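You operate a simulated robot arm through the tools that you are given. There is no shell and no other tool. Be economical: measure what you need, move in short steps, check, and stop when the job is done.

Carry out the task below with a simulated robot arm. There is one attempt and no reset: what you move stays moved.

TASK
Stand the lug from the top of the crimp bench beside the grey roll. It goes on the side that lies toward x +1.0, y +0.0 (a direction in the base frame), with about 3 cm between them.
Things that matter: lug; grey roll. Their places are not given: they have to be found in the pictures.

It is judged by the outcome, as a careful person would: the job done as asked, and still so three seconds after it is handed in. It fails if anything else is knocked over, pushed out of place, dropped, spilled or broken.

THE ROBOT
A 6-joint arm with a two-finger parallel gripper, fixed in place. Base frame: the origin is at the foot of the arm, x ahead of it, y to its left, z up; the work surface is at about z = 0. Lengths are in mm, angles in degrees, forces in N, time in s.
With the tool pointing down near the work surface it reaches from about 140 to 580 mm from the base axis. Its first joint turns from -66.0 to 66.0 degrees. Payload 2.1 kg.
Tool frame: the origin (TCP) lies between the finger pads and is the grasp point; the fingertips stand 30 mm ahead of it; z points along the fingers, y is the line along which they close. The gripper opens to 94 mm. The fingers are 28 mm wide and 10 mm thick; the gripper's body (50 by 96 mm) begins 55 mm behind the TCP.
Orientation is that of the tool frame in the base frame, as a unit quaternion [x, y, z, w]. With the fingers straight down and closing along the base's y, the tool's x points along the base's -x, its y along +y and its z along -z.

THE INTERFACE
- The arm moves only by the tool arm_command. Its argument "motion" is a list that holds one entry, the list of rows, each a list of 7 numbers: the shift along the base's x, y, z in cm, then the turn, a rotation vector about the base's x, y, z in degrees, then the gripper command, from -1 (shut) to 1 (fully open), values between in proportion. In form: [[[dx, dy, dz, rx, ry, rz, fingers], ...]]. A call has 1 to 8 rows; each row shifts and turns the commanded pose from where the row before left it. A row lasts 0.2 s, in which the tool goes at most 50 mm and 8.6 degrees; a call with a longer step from one row to the next is refused whole, and so is a gripper value outside its range. A pose out of reach is approached as far as the arm can. The call stops where the force on the tool passes 40 N (or 10 N more than at its start, if that is more) or the arm is blocked; 0.2 s more then pass. The fingers move at their own pace (about 72 mm/s each) and stop on an object; they squeeze with about 30 N. The grip force told is the motor's: it shows also when the fingers shut on nothing. Time passes only in rows, and 0.2 s behind the last, so rows that do not move let the fingers close. It gives the time, the measured TCP pose, the force on the tool (base axes), the opening and the grip force at its end, in the units of the frame above (readings bear some noise).
- Cameras (640 x 400 px; columns grow to the right, rows downward): "scene" is fixed at [89.8, -398.2, 484.6]; the picture's right is [0.58, -0.82, 0.00], its down [-0.51, -0.36, -0.78] and it looks along [0.64, 0.45, -0.63] (base axes); focal length 318 px, centre (320, 200). "wrist" rides on the gripper at [-37, 0, -58] in the tool frame; the picture's right is [0.00, -1.00, 0.00], its down [0.97, 0.00, -0.24] and it looks along [0.24, 0.00, 0.97] (tool axes); focal length 218 px, centre (320, 200).
- capture(camera): a new picture of that camera. No time passes.
- locate(camera, pixels): there is no depth. For up to 12 entries [column, row, z] of the newest picture of that camera ("zoom" is the newest enlarged one), the place [x, y] in the base frame at which the ray of that pixel passes the height z, good to about 2 mm, but the place of the scene camera against the robot may be out by one fixed shift of up to 25 mm in any direction. No time passes.
- close_up(camera, box): a new picture of the part [left, top, right, bottom] of that camera's present view, enlarged. No time passes.
- sign_off(): hands the job in; it is judged then, once.

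Work in short steps. Measure before you move; look again where a grasp or a placing could have gone wrong, and mend it. You have 60 turns and 20 pictures in all, the two below and enlarged ones among them. Open the gripper and draw the arm clear of the work before you hand the job in, unless the task says otherwise; then end with one line.

The tools are called after "Call:" as a command line: name --argument value ..., lists and objects as JSON in quotes. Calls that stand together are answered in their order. arm_command: Moves the arm, as the interface text tells. Its arguments: {"type":"object","properties":{"motion":{"type":"array","items":{"type":"array","items":{"type":"array","items":{"type":"number"}}}}},"required":["motion"]} The other tools are called the same way: capture (camera) takes a picture; locate (camera, pixels) gives the place at which the rays of pixels pass given heights; close_up (camera, box) takes an enlarged picture of a part of a camera's view; sign_off () hands the job in.

At the start:

```text
t: 0.0
tcp_pos: [298.0, -217.5, 234.2]
tcp_rot: [0.0, 1.0, 0.0, 0.001]
wrist_force: [0.2, 0.3, 0.2]
finger_gap: 94.1
finger_force: 0.0
```

scene: 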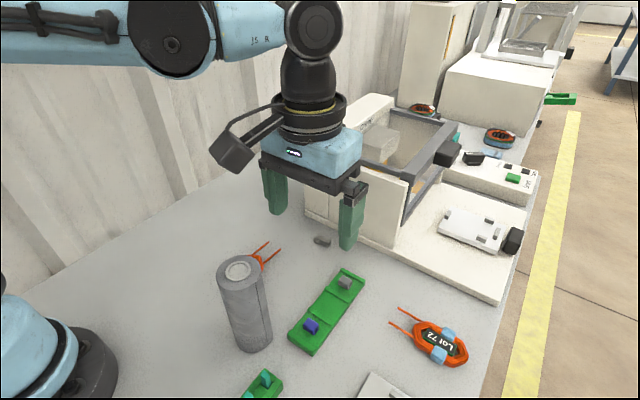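
wrist: 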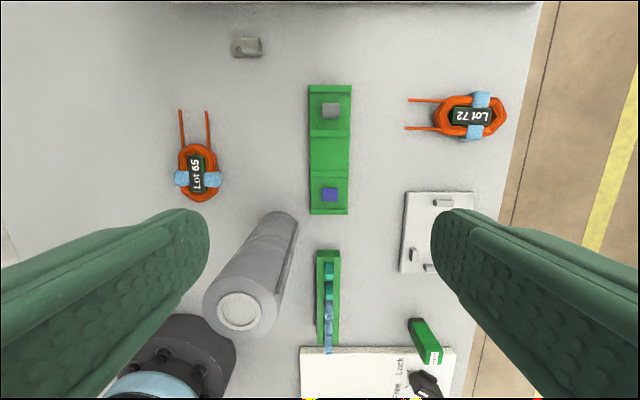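

The pictures show small grey pieces at wrist (246,47) and (331,110), and the roll standing at scene (245,300). I enlarge both views to see what is the lug and the crimp bench.

Call:
close_up --camera "wrist" --box '[160, 0, 400, 240]'

Call:
close_up --camera "scene" --box '[200, 220, 400, 400]'

Call:
close_up --camera "scene" --box '[300, 80, 560, 280]'

```text
1.67 times, centred on (280, 120) of wrist
```

zoom: 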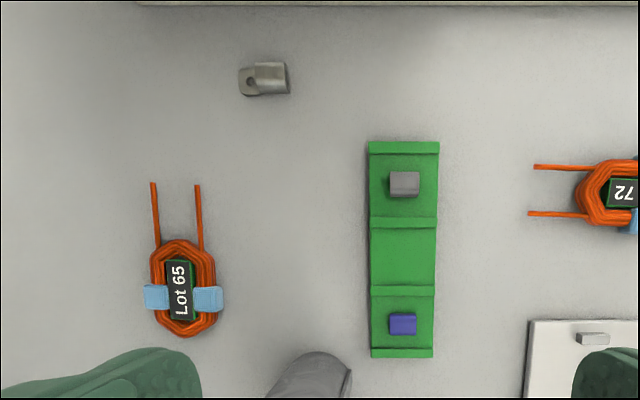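

```text
2.22 times, centred on (300, 310) of scene
```

zoom: 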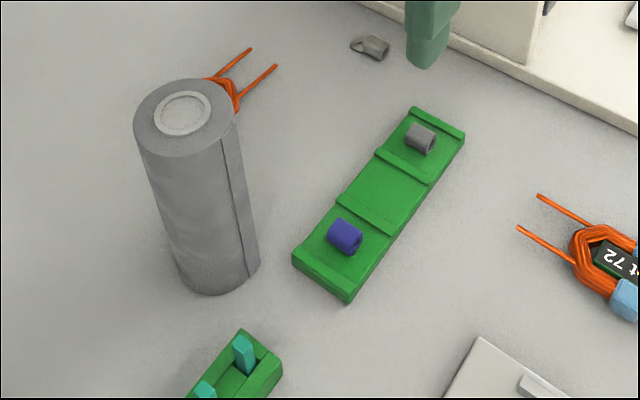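

```text
2.00 times, centred on (430, 180) of scene
```

zoom: 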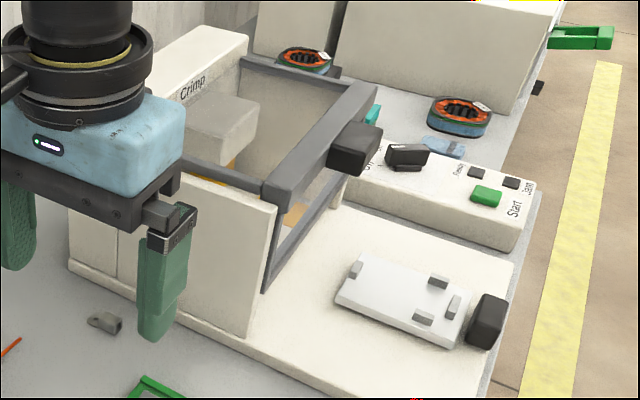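

The lug (tongue with a hole plus barrel) lies on the bench top at wrist (246,47); the pieces on the green rail are plain sleeves. I locate the lug, machine edge, roll and neighbours.

Call:
locate --camera "wrist" --pixels '[[233, 47, 3], [246, 47, 8], [260, 46, 8], [246, 57, 0], [246, 38, 8], [246, 3, 0], [238, 310, 130], [262, 215, 0], [298, 220, 0], [331, 86, 0], [312, 212, 0], [200, 200, 0]]'

Call:
locate --camera "scene" --pixels '[[322, 241, 6], [238, 270, 120], [236, 346, 0], [254, 352, 0], [272, 340, 0], [240, 272, 130], [343, 270, 10], [289, 335, 10], [365, 280, 10], [218, 283, 120], [266, 278, 120]]'

```text
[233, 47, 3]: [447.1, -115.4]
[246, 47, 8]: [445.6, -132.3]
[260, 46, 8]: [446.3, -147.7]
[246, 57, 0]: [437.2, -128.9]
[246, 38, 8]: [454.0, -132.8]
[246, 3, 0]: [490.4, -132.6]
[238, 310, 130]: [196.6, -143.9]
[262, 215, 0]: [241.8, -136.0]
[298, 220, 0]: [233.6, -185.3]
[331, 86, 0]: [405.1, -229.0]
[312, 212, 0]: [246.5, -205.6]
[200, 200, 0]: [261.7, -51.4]
```

```text
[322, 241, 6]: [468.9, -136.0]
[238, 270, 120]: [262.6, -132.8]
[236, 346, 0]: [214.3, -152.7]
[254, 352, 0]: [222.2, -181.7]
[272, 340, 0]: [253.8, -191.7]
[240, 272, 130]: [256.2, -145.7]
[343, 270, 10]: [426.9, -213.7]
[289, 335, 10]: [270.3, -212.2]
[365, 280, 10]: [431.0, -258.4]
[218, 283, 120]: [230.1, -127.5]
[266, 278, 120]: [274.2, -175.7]
```

Lug spans about x 437–454, y −148…−115, with the machine face close behind it at x≈490. I shift over for a better view of lug, machine and roll.

Call:
arm_command --motion '[[[2, 3, 0, 0, 0, 0, 1], [2, 3, 0, 0, 0, 0, 1], [2, 2.5, 0, 0, 0, 0, 1], [0, 0, 0, 0, 0, 0, 1]]]'

Call:
capture --camera "wrist"

Call:
capture --camera "scene"

```text
t: 1.0
tcp_pos: [356.3, -132.8, 232.1]
tcp_rot: [0.0, 1.0, 0.0, 0.0]
wrist_force: [0.2, 0.0, 0.3]
finger_gap: 93.8
finger_force: 0.0
```

```text
14 pictures are left
```

wrist: 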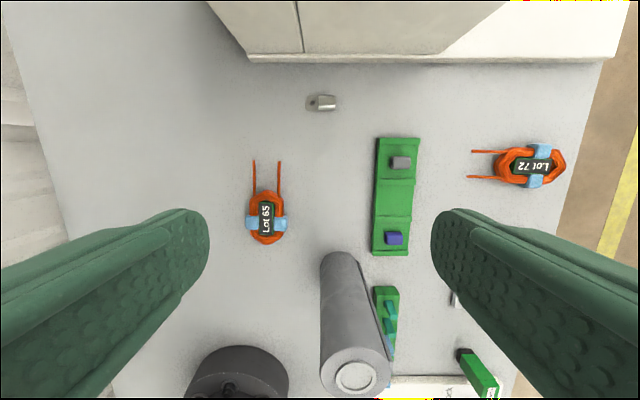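

```text
13 pictures are left
```

scene: 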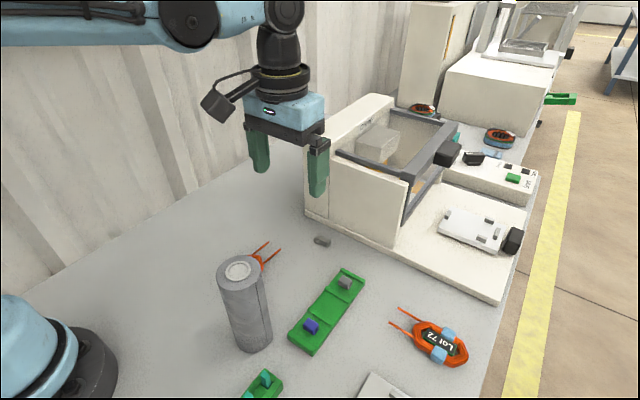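

The machine's front face is a tall panel behind the lug (wrist row ~60); the roll's base front is around wrist (340,252). I locate these.

Call:
locate --camera "wrist" --pixels '[[306, 102, 3], [320, 102, 8], [336, 102, 8], [320, 95, 8], [320, 111, 0], [320, 62, 0], [320, 54, 20], [338, 252, 0], [320, 262, 0], [357, 262, 0], [355, 374, 125], [250, 60, 0]]'

Call:
locate --camera "scene" --pixels '[[305, 215, 0], [345, 229, 0], [395, 255, 0], [305, 147, 90], [345, 163, 90], [408, 184, 90], [395, 110, 90], [305, 135, 90], [240, 270, 125], [240, 270, 115], [322, 244, 0]]'

Call:
close_up --camera "wrist" --box '[260, 40, 420, 140]'

```text
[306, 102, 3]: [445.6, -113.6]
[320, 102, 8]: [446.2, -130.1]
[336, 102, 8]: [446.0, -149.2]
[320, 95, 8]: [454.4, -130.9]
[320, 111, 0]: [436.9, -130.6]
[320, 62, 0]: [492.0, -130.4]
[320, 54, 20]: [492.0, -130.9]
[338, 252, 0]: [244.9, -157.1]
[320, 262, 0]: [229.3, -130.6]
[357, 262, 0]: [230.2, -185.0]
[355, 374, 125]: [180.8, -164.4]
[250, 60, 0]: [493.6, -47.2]
```

```text
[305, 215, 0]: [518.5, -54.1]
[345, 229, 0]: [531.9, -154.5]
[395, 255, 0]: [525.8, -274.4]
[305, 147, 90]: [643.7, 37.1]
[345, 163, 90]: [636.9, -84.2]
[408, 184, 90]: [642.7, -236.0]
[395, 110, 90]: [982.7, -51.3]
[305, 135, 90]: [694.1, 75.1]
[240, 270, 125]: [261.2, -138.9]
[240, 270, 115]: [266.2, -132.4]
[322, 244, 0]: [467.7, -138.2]
```

```text
4.00 times, centred on (340, 90) of wrist
```

zoom: 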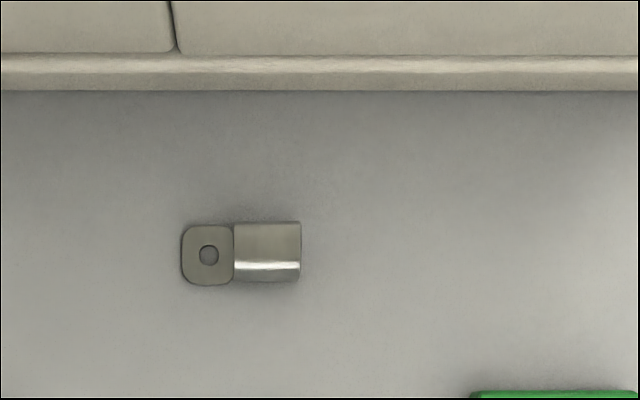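

Wall face at x≈492 and about 170 mm tall; roll: centre ≈(216,−157), radius ≈28, height ≈152, so its +x edge is ≈244. I'll grasp the lug across its width: turn the tool 90° here, with the fingers half open so they clear the wall.

Call:
arm_command --motion '[[[0, 0, 0, 0, 0, 8.5, -0.06], [0, 0, 0, 0, 0, 8.5, -0.06], [0, 0, 0, 0, 0, 8.5, -0.06], [0, 0, 0, 0, 0, 8.5, -0.06], [0, 0, 0, 0, 0, 8.5, -0.06], [0, 0, 0, 0, 0, 8.5, -0.06], [0, 0, 0, 0, 0, 8.5, -0.06], [0, 0, 0, 0, 0, 8.5, -0.06]]]'

Call:
arm_command --motion '[[[0, 0, 0, 0, 0, 8, -0.06], [0, 0, 0, 0, 0, 7, -0.06], [0, 0, 0, 0, 0, 7, -0.06], [0, 0, 0, 0, 0, 0, -0.06]]]'

```text
t: 2.8
tcp_pos: [358.7, -132.9, 232.8]
tcp_rot: [-0.561, 0.828, -0.001, 0.0]
wrist_force: [0.0, 0.0, -0.4]
finger_gap: 44.1
finger_force: 0.1
```

```text
t: 3.8
tcp_pos: [358.9, -133.5, 233.1]
tcp_rot: [0.708, -0.706, 0.0, 0.0]
wrist_force: [0.0, -0.2, -0.2]
finger_gap: 44.5
finger_force: 0.1
```

The turn is done. I move over the lug (x 436, y −131) and part-way down to z≈110, then look.

Call:
arm_command --motion '[[[2.5, 0.2, -1, 0, 0, 0, -0.06], [2.5, 0, -1, 0, 0, 0, -0.06], [2.6, 0, -2, 0, 0, 0, -0.06], [0, 0, -3, 0, 0, 0, -0.06], [0, 0, -3, 0, 0, 0, -0.06], [0, 0, -2.3, 0, 0, 0, -0.06], [0, 0, 0, 0, 0, 0, -0.06]]]'

Call:
capture --camera "wrist"

Call:
capture --camera "scene"

```text
t: 5.4
tcp_pos: [433.8, -129.9, 110.5]
tcp_rot: [0.707, -0.707, -0.001, 0.0]
wrist_force: [0.2, -0.5, 0.6]
finger_gap: 44.1
finger_force: 0.1
```

```text
11 pictures are left
```

wrist: 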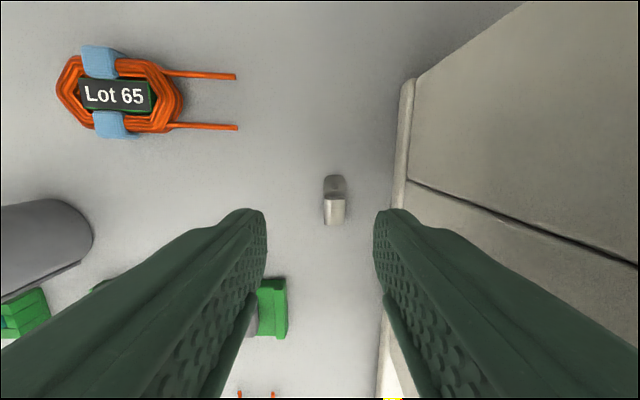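

```text
10 pictures are left
```

scene: 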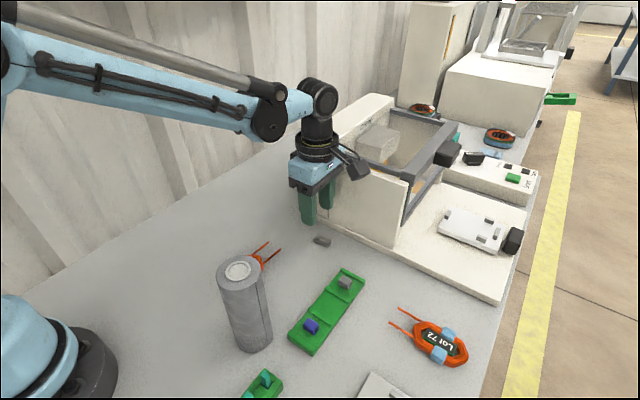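

Call:
locate --camera "wrist" --pixels '[[334, 176, 3], [334, 224, 8], [324, 210, 8], [345, 210, 8], [323, 185, 2], [346, 185, 2], [399, 180, 0], [410, 180, 20], [92, 250, 0]]'

```text
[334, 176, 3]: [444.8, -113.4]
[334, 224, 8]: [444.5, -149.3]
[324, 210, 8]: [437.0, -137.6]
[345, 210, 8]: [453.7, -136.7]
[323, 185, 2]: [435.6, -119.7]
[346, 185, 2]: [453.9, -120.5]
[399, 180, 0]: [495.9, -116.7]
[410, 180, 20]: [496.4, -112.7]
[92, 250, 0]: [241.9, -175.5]
```

Lug confirmed at x 437–454, centre y −131; the wall leaves ~10 mm. I descend to TCP z≈34 (fingertips ~4 mm above the bench).

Call:
arm_command --motion '[[[0.3, -0.1, -2, 0, 0, 0, -0.06], [0, 0, -2, 0, 0, 0, -0.06], [0, 0, -2, 0, 0, 0, -0.06], [0, 0, -1.2, 0, 0, 0, -0.06], [0, 0, -0.5, 0, 0, 0, -0.06], [0, 0, 0, 0, 0, 0, -0.06]]]'

```text
t: 6.8
tcp_pos: [436.1, -132.2, 33.4]
tcp_rot: [0.707, -0.707, -0.001, 0.0]
wrist_force: [0.5, -0.8, -0.9]
finger_gap: 44.4
finger_force: 0.0
```

No contact, and the height is right. I close the fingers.

Call:
arm_command --motion '[[[0, 0, 0, 0, 0, 0, -0.4], [0, 0, 0, 0, 0, 0, -0.7], [0, 0, 0, 0, 0, 0, -1], [0, 0, 0, 0, 0, 0, -1], [0, 0, 0, 0, 0, 0, -1]]]'

```text
t: 8.0
tcp_pos: [437.0, -132.5, 34.1]
tcp_rot: [-0.706, 0.708, 0.001, 0.0]
wrist_force: [-0.1, 0.1, 0.7]
finger_gap: 14.7
finger_force: 29.9
```

The gap of 14.7 mm at 30 N means the lug is held. I lift straight up.

Call:
arm_command --motion '[[[0, 0, 1, 0, 0, 0, -1], [-0.5, 0, 3, 0, 0, 0, -1], [-1, 0, 4, 0, 0, 0, -1], [-2.5, 0, 4, 0, 0, 0, -1], [-3, 0, 4, 0, 0, 0, -1], [-3, 0, 3, 0, 0, 0, -1], [0, 0, 0, 0, 0, 0, -1]]]'

Call:
capture --camera "wrist"

```text
t: 9.6
tcp_pos: [333.5, -131.3, 225.3]
tcp_rot: [-0.707, 0.708, 0.0, 0.0]
wrist_force: [-0.5, -0.5, -0.6]
finger_gap: 14.5
finger_force: 30.4
```

```text
9 pictures are left
```

wrist: 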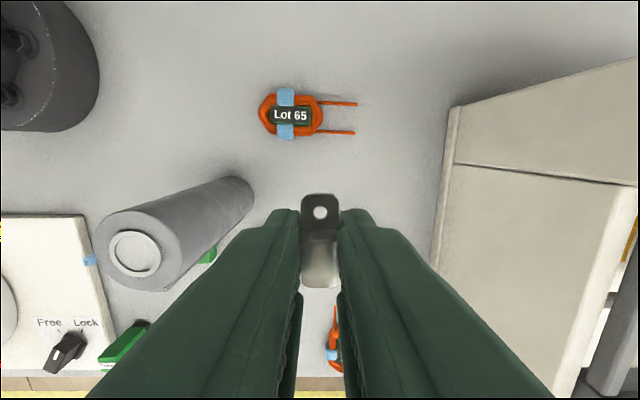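

The lug is held level between the fingers. I check the roll base again from this view and turn the tool back.

Call:
locate --camera "wrist" --pixels '[[254, 196, 0], [235, 177, 0], [250, 212, 0], [135, 252, 152], [165, 252, 152], [321, 194, 195]]'

Call:
arm_command --motion '[[[0, 0, 0, 0, 0, -8.5, -1], [0, 0, 0, 0, 0, -8.5, -1], [0, 0, 0, 0, 0, -8.5, -1], [0, 0, 0, 0, 0, -8.5, -1], [0, 0, 0, 0, 0, -8.5, -1], [0, 0, 0, 0, 0, -8.5, -1], [0, 0, 0, 0, 0, -8.5, -1], [0, 0, 0, 0, 0, -8.5, -1]]]'

Call:
arm_command --motion '[[[0, 0, 0, 0, 0, -8, -1], [0, 0, 0, 0, 0, -7, -1], [0, 0, 0, 0, 0, -7, -1], [0, 0, 0, 0, 0, 0, -1]]]'

```text
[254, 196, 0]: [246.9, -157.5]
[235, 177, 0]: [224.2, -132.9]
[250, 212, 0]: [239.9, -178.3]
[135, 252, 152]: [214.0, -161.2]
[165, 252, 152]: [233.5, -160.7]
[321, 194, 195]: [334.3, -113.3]
```

```text
t: 11.4
tcp_pos: [337.5, -131.6, 223.6]
tcp_rot: [-0.19, 0.982, 0.0, 0.0]
wrist_force: [-0.6, -0.5, 0.1]
finger_gap: 14.6
finger_force: 30.4
```

```text
t: 12.4
tcp_pos: [335.8, -131.5, 224.3]
tcp_rot: [0.0, 1.0, 0.0, 0.0]
wrist_force: [-0.3, 0.2, 0.3]
finger_gap: 14.5
finger_force: 30.5
```

Roll edge at x≈246, centre y≈−158. The lug's near end should land at x≈276, so TCP goes to (292,−158); I move there and descend to z≈75, then look.

Call:
arm_command --motion '[[[-2.2, -1.3, 0, 0, 0, 0, -1], [-2.2, -1.35, 0, 0, 0, 0, -1], [0, 0, -3, 0, 0, 0, -1], [0, 0, -3, 0, 0, 0, -1], [0, 0, -3, 0, 0, 0, -1], [0, 0, -3, 0, 0, 0, -1], [0, 0, -3, 0, 0, 0, -1], [0, 0, 0, 0, 0, 0, -1]]]'

Call:
capture --camera "wrist"

Call:
capture --camera "scene"

```text
t: 14.2
tcp_pos: [293.2, -159.2, 74.6]
tcp_rot: [0.0, 1.0, 0.001, 0.0]
wrist_force: [-0.2, 0.4, -0.6]
finger_gap: 14.5
finger_force: 30.0
```

```text
8 pictures are left
```

wrist: 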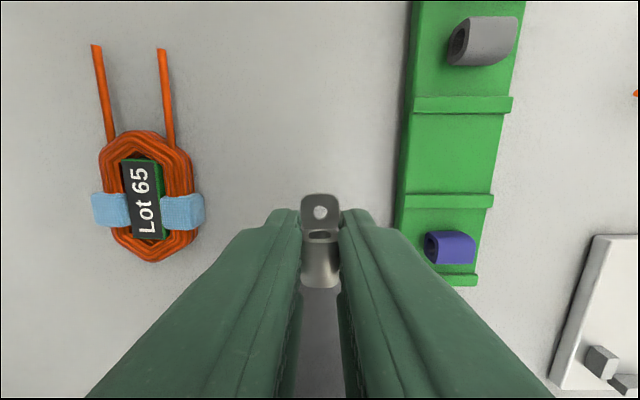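

```text
7 pictures are left
```

scene: 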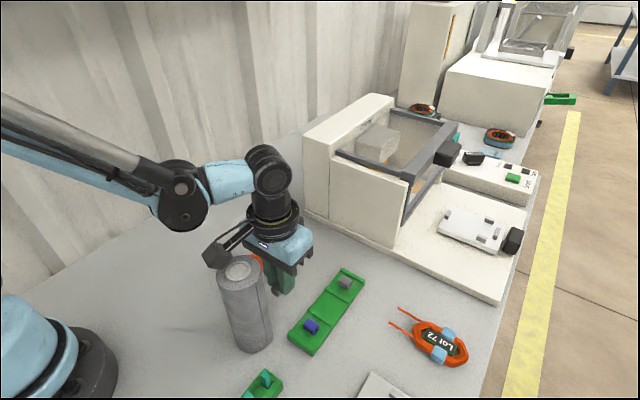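

A problem shows: the black box on the gripper's −x side (scene (216,255)) hangs right above the roll, roughly 115 mm above and 80 mm behind the TCP, and would strike the roll's top (z≈152) if I lower further. I'll back off, set the lug down in the free space at x≈370, and re-grip it with the tool tilted so the box swings clear of the roll.

Call:
arm_command --motion '[[[0, 0, 3, 0, 0, 0, -1], [3, 0.5, 2, 0, 0, 0, -1], [3, 0.5, 0, 0, 0, 0, -1], [2, 0, 0, 0, 0, 0, -1], [0, 0, -3, 0, 0, 0, -1], [0, 0, -3, 0, 0, 0, -1], [0, 0, -1.5, 0, 0, 0, -1], [0, 0, 0, 0, 0, 0, -1]]]'

```text
t: 16.0
tcp_pos: [372.2, -146.7, 48.4]
tcp_rot: [0.0, 1.0, 0.0, 0.0]
wrist_force: [1.0, 0.3, -0.5]
finger_gap: 14.5
finger_force: 30.1
```

I lower to just the grasp height (z≈34) gently.

Call:
arm_command --motion '[[[0, 0, -0.7, 0, 0, 0, -1], [0, 0, -0.4, 0, 0, 0, -1], [0, 0, -0.2, 0, 0, 0, -1], [0, 0, -0.1, 0, 0, 0, -1], [0, 0, 0, 0, 0, 0, -1]]]'

```text
t: 17.2
tcp_pos: [371.8, -148.6, 35.1]
tcp_rot: [0.0, 1.0, 0.0, -0.001]
wrist_force: [-0.4, 0.2, 0.8]
finger_gap: 14.5
finger_force: 30.1
```

Call:
arm_command --motion '[[[0, 0, -0.1, 0, 0, 0, -1], [0, 0, 0, 0, 0, 0, -0.6], [0, 0, 0, 0, 0, 0, -0.2], [0, 0, 0, 0, 0, 0, -0.1], [0, 0, 3, 0, 0, 0, -0.1], [0, 0, 4, 0, 0, 0, -0.1], [0, 0, 4, 0, 0, 0, -0.1], [0, 0, 0, 0, 0, 0, -0.1]]]'

Call:
capture --camera "wrist"

```text
t: 19.0
tcp_pos: [372.6, -148.0, 143.4]
tcp_rot: [0.0, 1.0, 0.0, 0.001]
wrist_force: [0.0, 0.2, -0.3]
finger_gap: 42.2
finger_force: 0.1
```

```text
6 pictures are left
```

wrist: 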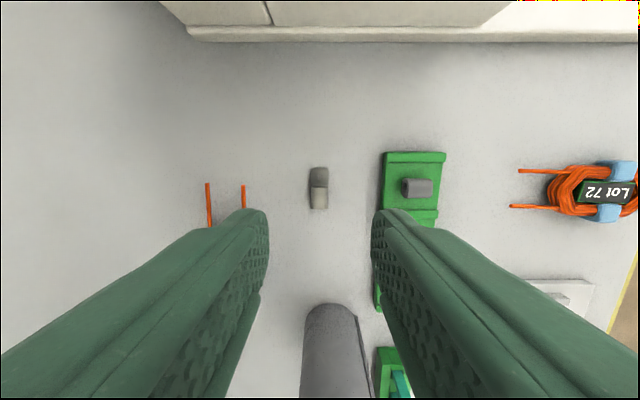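

The lug lies flat at wrist (319,188). I measure it, and tilt the tool 30° about +y so its top leans to +x.

Call:
locate --camera "wrist" --pixels '[[319, 167, 3], [319, 209, 0], [319, 208, 8], [310, 200, 8], [328, 200, 8], [330, 303, 0]]'

Call:
arm_command --motion '[[[0, 0, 0, 0, 7.5, 0, -0.1], [0, 0, 0, 0, 7.5, 0, -0.1], [0, 0, 0, 0, 7.5, 0, -0.1], [0, 0, 0, 0, 7.5, 0, -0.1], [0, 0, 0, 0, 0, 0, -0.1]]]'

Call:
capture --camera "scene"

```text
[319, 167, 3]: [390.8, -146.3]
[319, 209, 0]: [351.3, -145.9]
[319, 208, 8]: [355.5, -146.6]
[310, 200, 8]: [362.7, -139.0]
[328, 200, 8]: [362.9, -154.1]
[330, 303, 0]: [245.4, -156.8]
```

```text
t: 20.2
tcp_pos: [373.3, -147.4, 143.4]
tcp_rot: [0.0, 0.974, 0.0, -0.228]
wrist_force: [0.0, 0.9, 0.7]
finger_gap: 42.3
finger_force: 0.0
out of reach, approached as far as the arm can: row 4
```

```text
5 pictures are left
```

scene: 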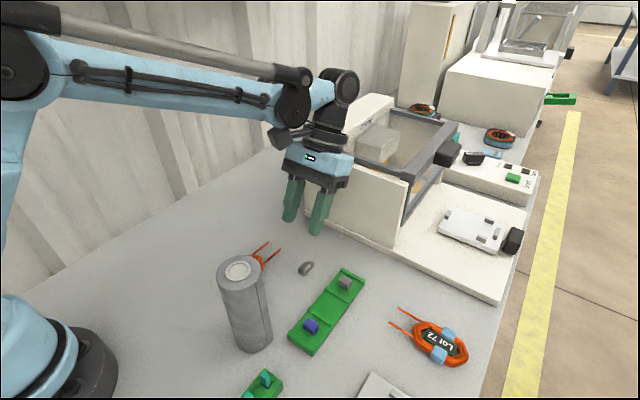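

Lug centre ≈(372.5,−146.5). The tilt reached 26° here; the knuckle above must stay clear of the machine's wall, so I keep about 26° and descend part-way to check.

Call:
arm_command --motion '[[[0, 0.1, -2, 0, -2, 0, -0.1], [0, 0, -2, 0, -2, 0, -0.1], [0, 0, -1.5, 0, 0, 0, -0.1], [0, 0, 0, 0, 0, 0, -0.1]]]'

```text
t: 21.2
tcp_pos: [372.8, -148.7, 88.9]
tcp_rot: [-0.001, 0.981, 0.0, -0.193]
wrist_force: [-0.1, -0.1, 0.0]
finger_gap: 42.1
finger_force: 0.0
```

Call:
arm_command --motion '[[[0.2, 0.1, -2, 0, 2, 0, -0.1], [0, 0, -1.5, 0, 2, 0, -0.1], [0, 0, -1, 0, 0, 0, -0.1], [0, 0, 0, 0, 0, 0, -0.1]]]'

Call:
close_up --camera "scene" --box '[220, 60, 460, 300]'

```text
t: 22.2
tcp_pos: [376.3, -146.1, 43.0]
tcp_rot: [0.0, 0.974, 0.0, -0.227]
wrist_force: [-0.5, 0.4, -0.4]
finger_gap: 42.4
finger_force: 0.0
```

```text
1.67 times, centred on (340, 180) of scene
```

zoom: 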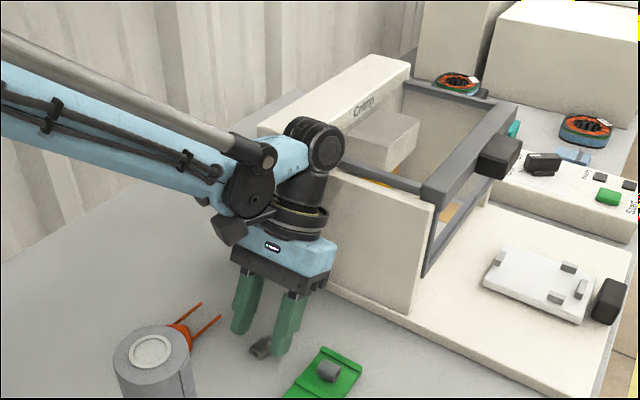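

Clear all round: no contact, and the fingers straddle the lug. I lower the last 6 mm and close.

Call:
arm_command --motion '[[[0, 0, -0.4, 0, 0, 0, -0.1], [0, 0, -0.25, 0, 0, 0, -0.1], [0, 0, 0, 0, 0, 0, -0.5], [0, 0, 0, 0, 0, 0, -1], [0, 0, 0, 0, 0, 0, -1], [0, 0, 0, 0, 0, 0, -1]]]'

```text
t: 23.6
tcp_pos: [374.3, -146.1, 37.4]
tcp_rot: [0.0, 0.974, 0.0, -0.226]
wrist_force: [0.2, -0.1, -0.8]
finger_gap: 14.6
finger_force: 29.7
```

Held again (14.6 mm, 30 N) with the tilt. I lift slightly and slide toward the roll to x≈315, y≈−158, then check the box's clearance.

Call:
arm_command --motion '[[[0, 0, 1, 0, 0, 0, -1], [-1.5, -0.4, 1, 0, 0, 0, -1], [-1.5, -0.4, 0, 0, 0, 0, -1], [-1.5, -0.4, 0, 0, 0, 0, -1], [-1.5, 0, 0, 0, 0, 0, -1], [0, 0, 0, 0, 0, 0, -1]]]'

Call:
close_up --camera "scene" --box '[180, 160, 380, 360]'

```text
t: 25.0
tcp_pos: [314.9, -160.4, 56.9]
tcp_rot: [0.0, 0.974, 0.001, -0.228]
wrist_force: [0.2, -0.2, 0.3]
finger_gap: 14.7
finger_force: 29.5
```

```text
2.00 times, centred on (280, 260) of scene
```

zoom: 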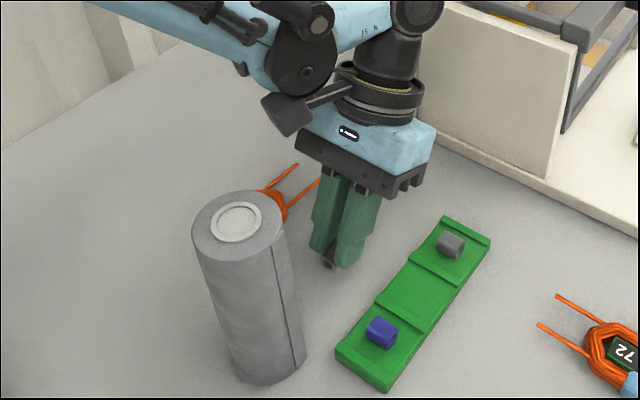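

Clearance is good: the box (zoom (290,112)) is well above and beside the roll top. I move to x≈296 and lower most of the way.

Call:
arm_command --motion '[[[-1, 0, 0, 0, 0, 0, -1], [-0.9, 0.1, -0.5, 0, 0, 0, -1], [0, 0, -0.5, 0, 0, 0, -1], [0, 0, -0.3, 0, 0, 0, -1], [0, 0, 0, 0, 0, 0, -1]]]'

Call:
close_up --camera "scene" --box '[180, 160, 380, 360]'

```text
t: 26.2
tcp_pos: [295.2, -156.7, 44.3]
tcp_rot: [0.0, 0.974, 0.001, -0.226]
wrist_force: [0.1, -0.8, -0.2]
finger_gap: 14.7
finger_force: 29.9
```

```text
2.00 times, centred on (280, 260) of scene
```

zoom: 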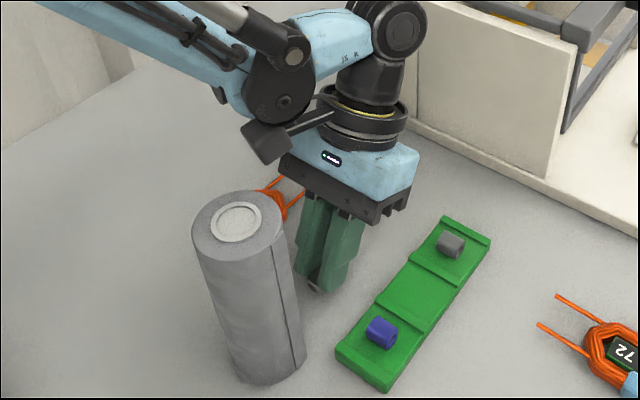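

No contact; the box stays above and behind the roll rim. I lower the last 7 mm to the height at which the lug was gripped.

Call:
arm_command --motion '[[[0, 0, -0.3, 0, 0, 0, -1], [0, 0, -0.3, 0, 0, 0, -1], [0, 0, -0.1, 0, 0, 0, -1], [0, 0, 0, 0, 0, 0, -1]]]'

```text
t: 27.2
tcp_pos: [296.7, -156.6, 38.6]
tcp_rot: [0.0, 0.974, 0.001, -0.227]
wrist_force: [-1.5, 0.4, 0.5]
finger_gap: 14.5
finger_force: 30.2
```

Net height equals the grip height. I open partly and draw back along the tool axis (up and toward +x).

Call:
arm_command --motion '[[[0, 0, 0, 0, 0, 0, -0.6], [0, 0, 0, 0, 0, 0, -0.3], [0, 0, 0, 0, 0, 0, -0.2], [0.9, 0, 2, 0, 0, 0, -0.2], [1.5, 0, 3, 0, 0, 0, -0.2], [1.5, 0, 3.5, 0, 0, 0, -0.2], [1.5, 0, 3.5, 0, 0, 0, -0.2], [0, 0, 0, 0, 0, 0, -0.2]]]'

Call:
capture --camera "wrist"

```text
t: 29.0
tcp_pos: [350.0, -158.3, 157.7]
tcp_rot: [0.0, 0.974, 0.0, -0.226]
wrist_force: [-0.3, 0.1, 0.1]
finger_gap: 37.6
finger_force: 0.0
```

```text
1 pictures are left
```

wrist: 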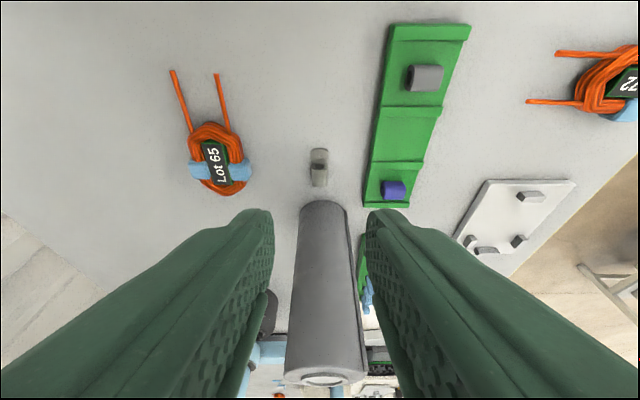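

Call:
locate --camera "wrist" --pixels '[[319, 148, 3], [319, 187, 0], [319, 184, 7], [323, 201, 0], [303, 205, 0], [345, 207, 0]]'

```text
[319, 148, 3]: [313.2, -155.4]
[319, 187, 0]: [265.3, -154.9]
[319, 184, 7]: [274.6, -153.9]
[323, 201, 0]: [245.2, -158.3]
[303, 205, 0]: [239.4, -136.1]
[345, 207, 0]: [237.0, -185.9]
```

The lug lies flat with its ends at x≈277 and 313, y≈−155; the roll's edge is at x≈246 (roll unmoved), so the gap is ≈3 cm. I draw the arm further up and open it.

Call:
arm_command --motion '[[[0, 0, 3, 0, -6, 0, 0.3], [0, 0, 3, 0, -7, 0, 1], [0, 0, 2, 0, -7, 0, 1], [0, 0, 0, 0, -6, 0, 1], [0, 0, 0, 0, 0, 0, 1]]]'

Call:
capture --camera "scene"

```text
t: 30.2
tcp_pos: [349.8, -157.3, 237.8]
tcp_rot: [0.001, 1.0, 0.0, -0.001]
wrist_force: [0.6, -0.3, -0.9]
finger_gap: 93.9
finger_force: 0.1
```

```text
0 pictures are left
```

scene: 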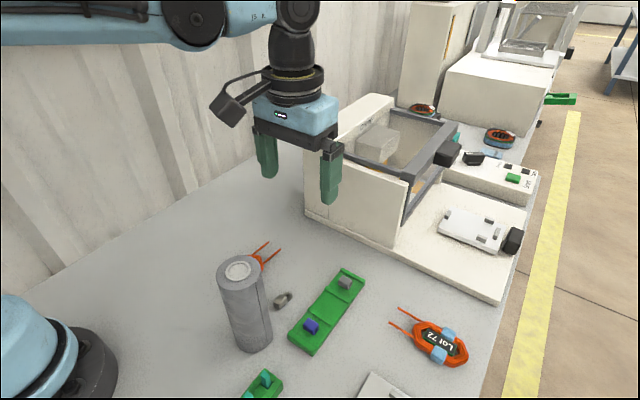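

The lug is at scene (283,300) beside the roll, everything else is unmoved, and the arm is clear. I hand the job in.

Call:
sign_off

```text
The job is handed in.
```

The lug now lies flat on the bench on the grey roll's +x side, about 3 cm from it; nothing else appears disturbed, and the gripper is open and clear.
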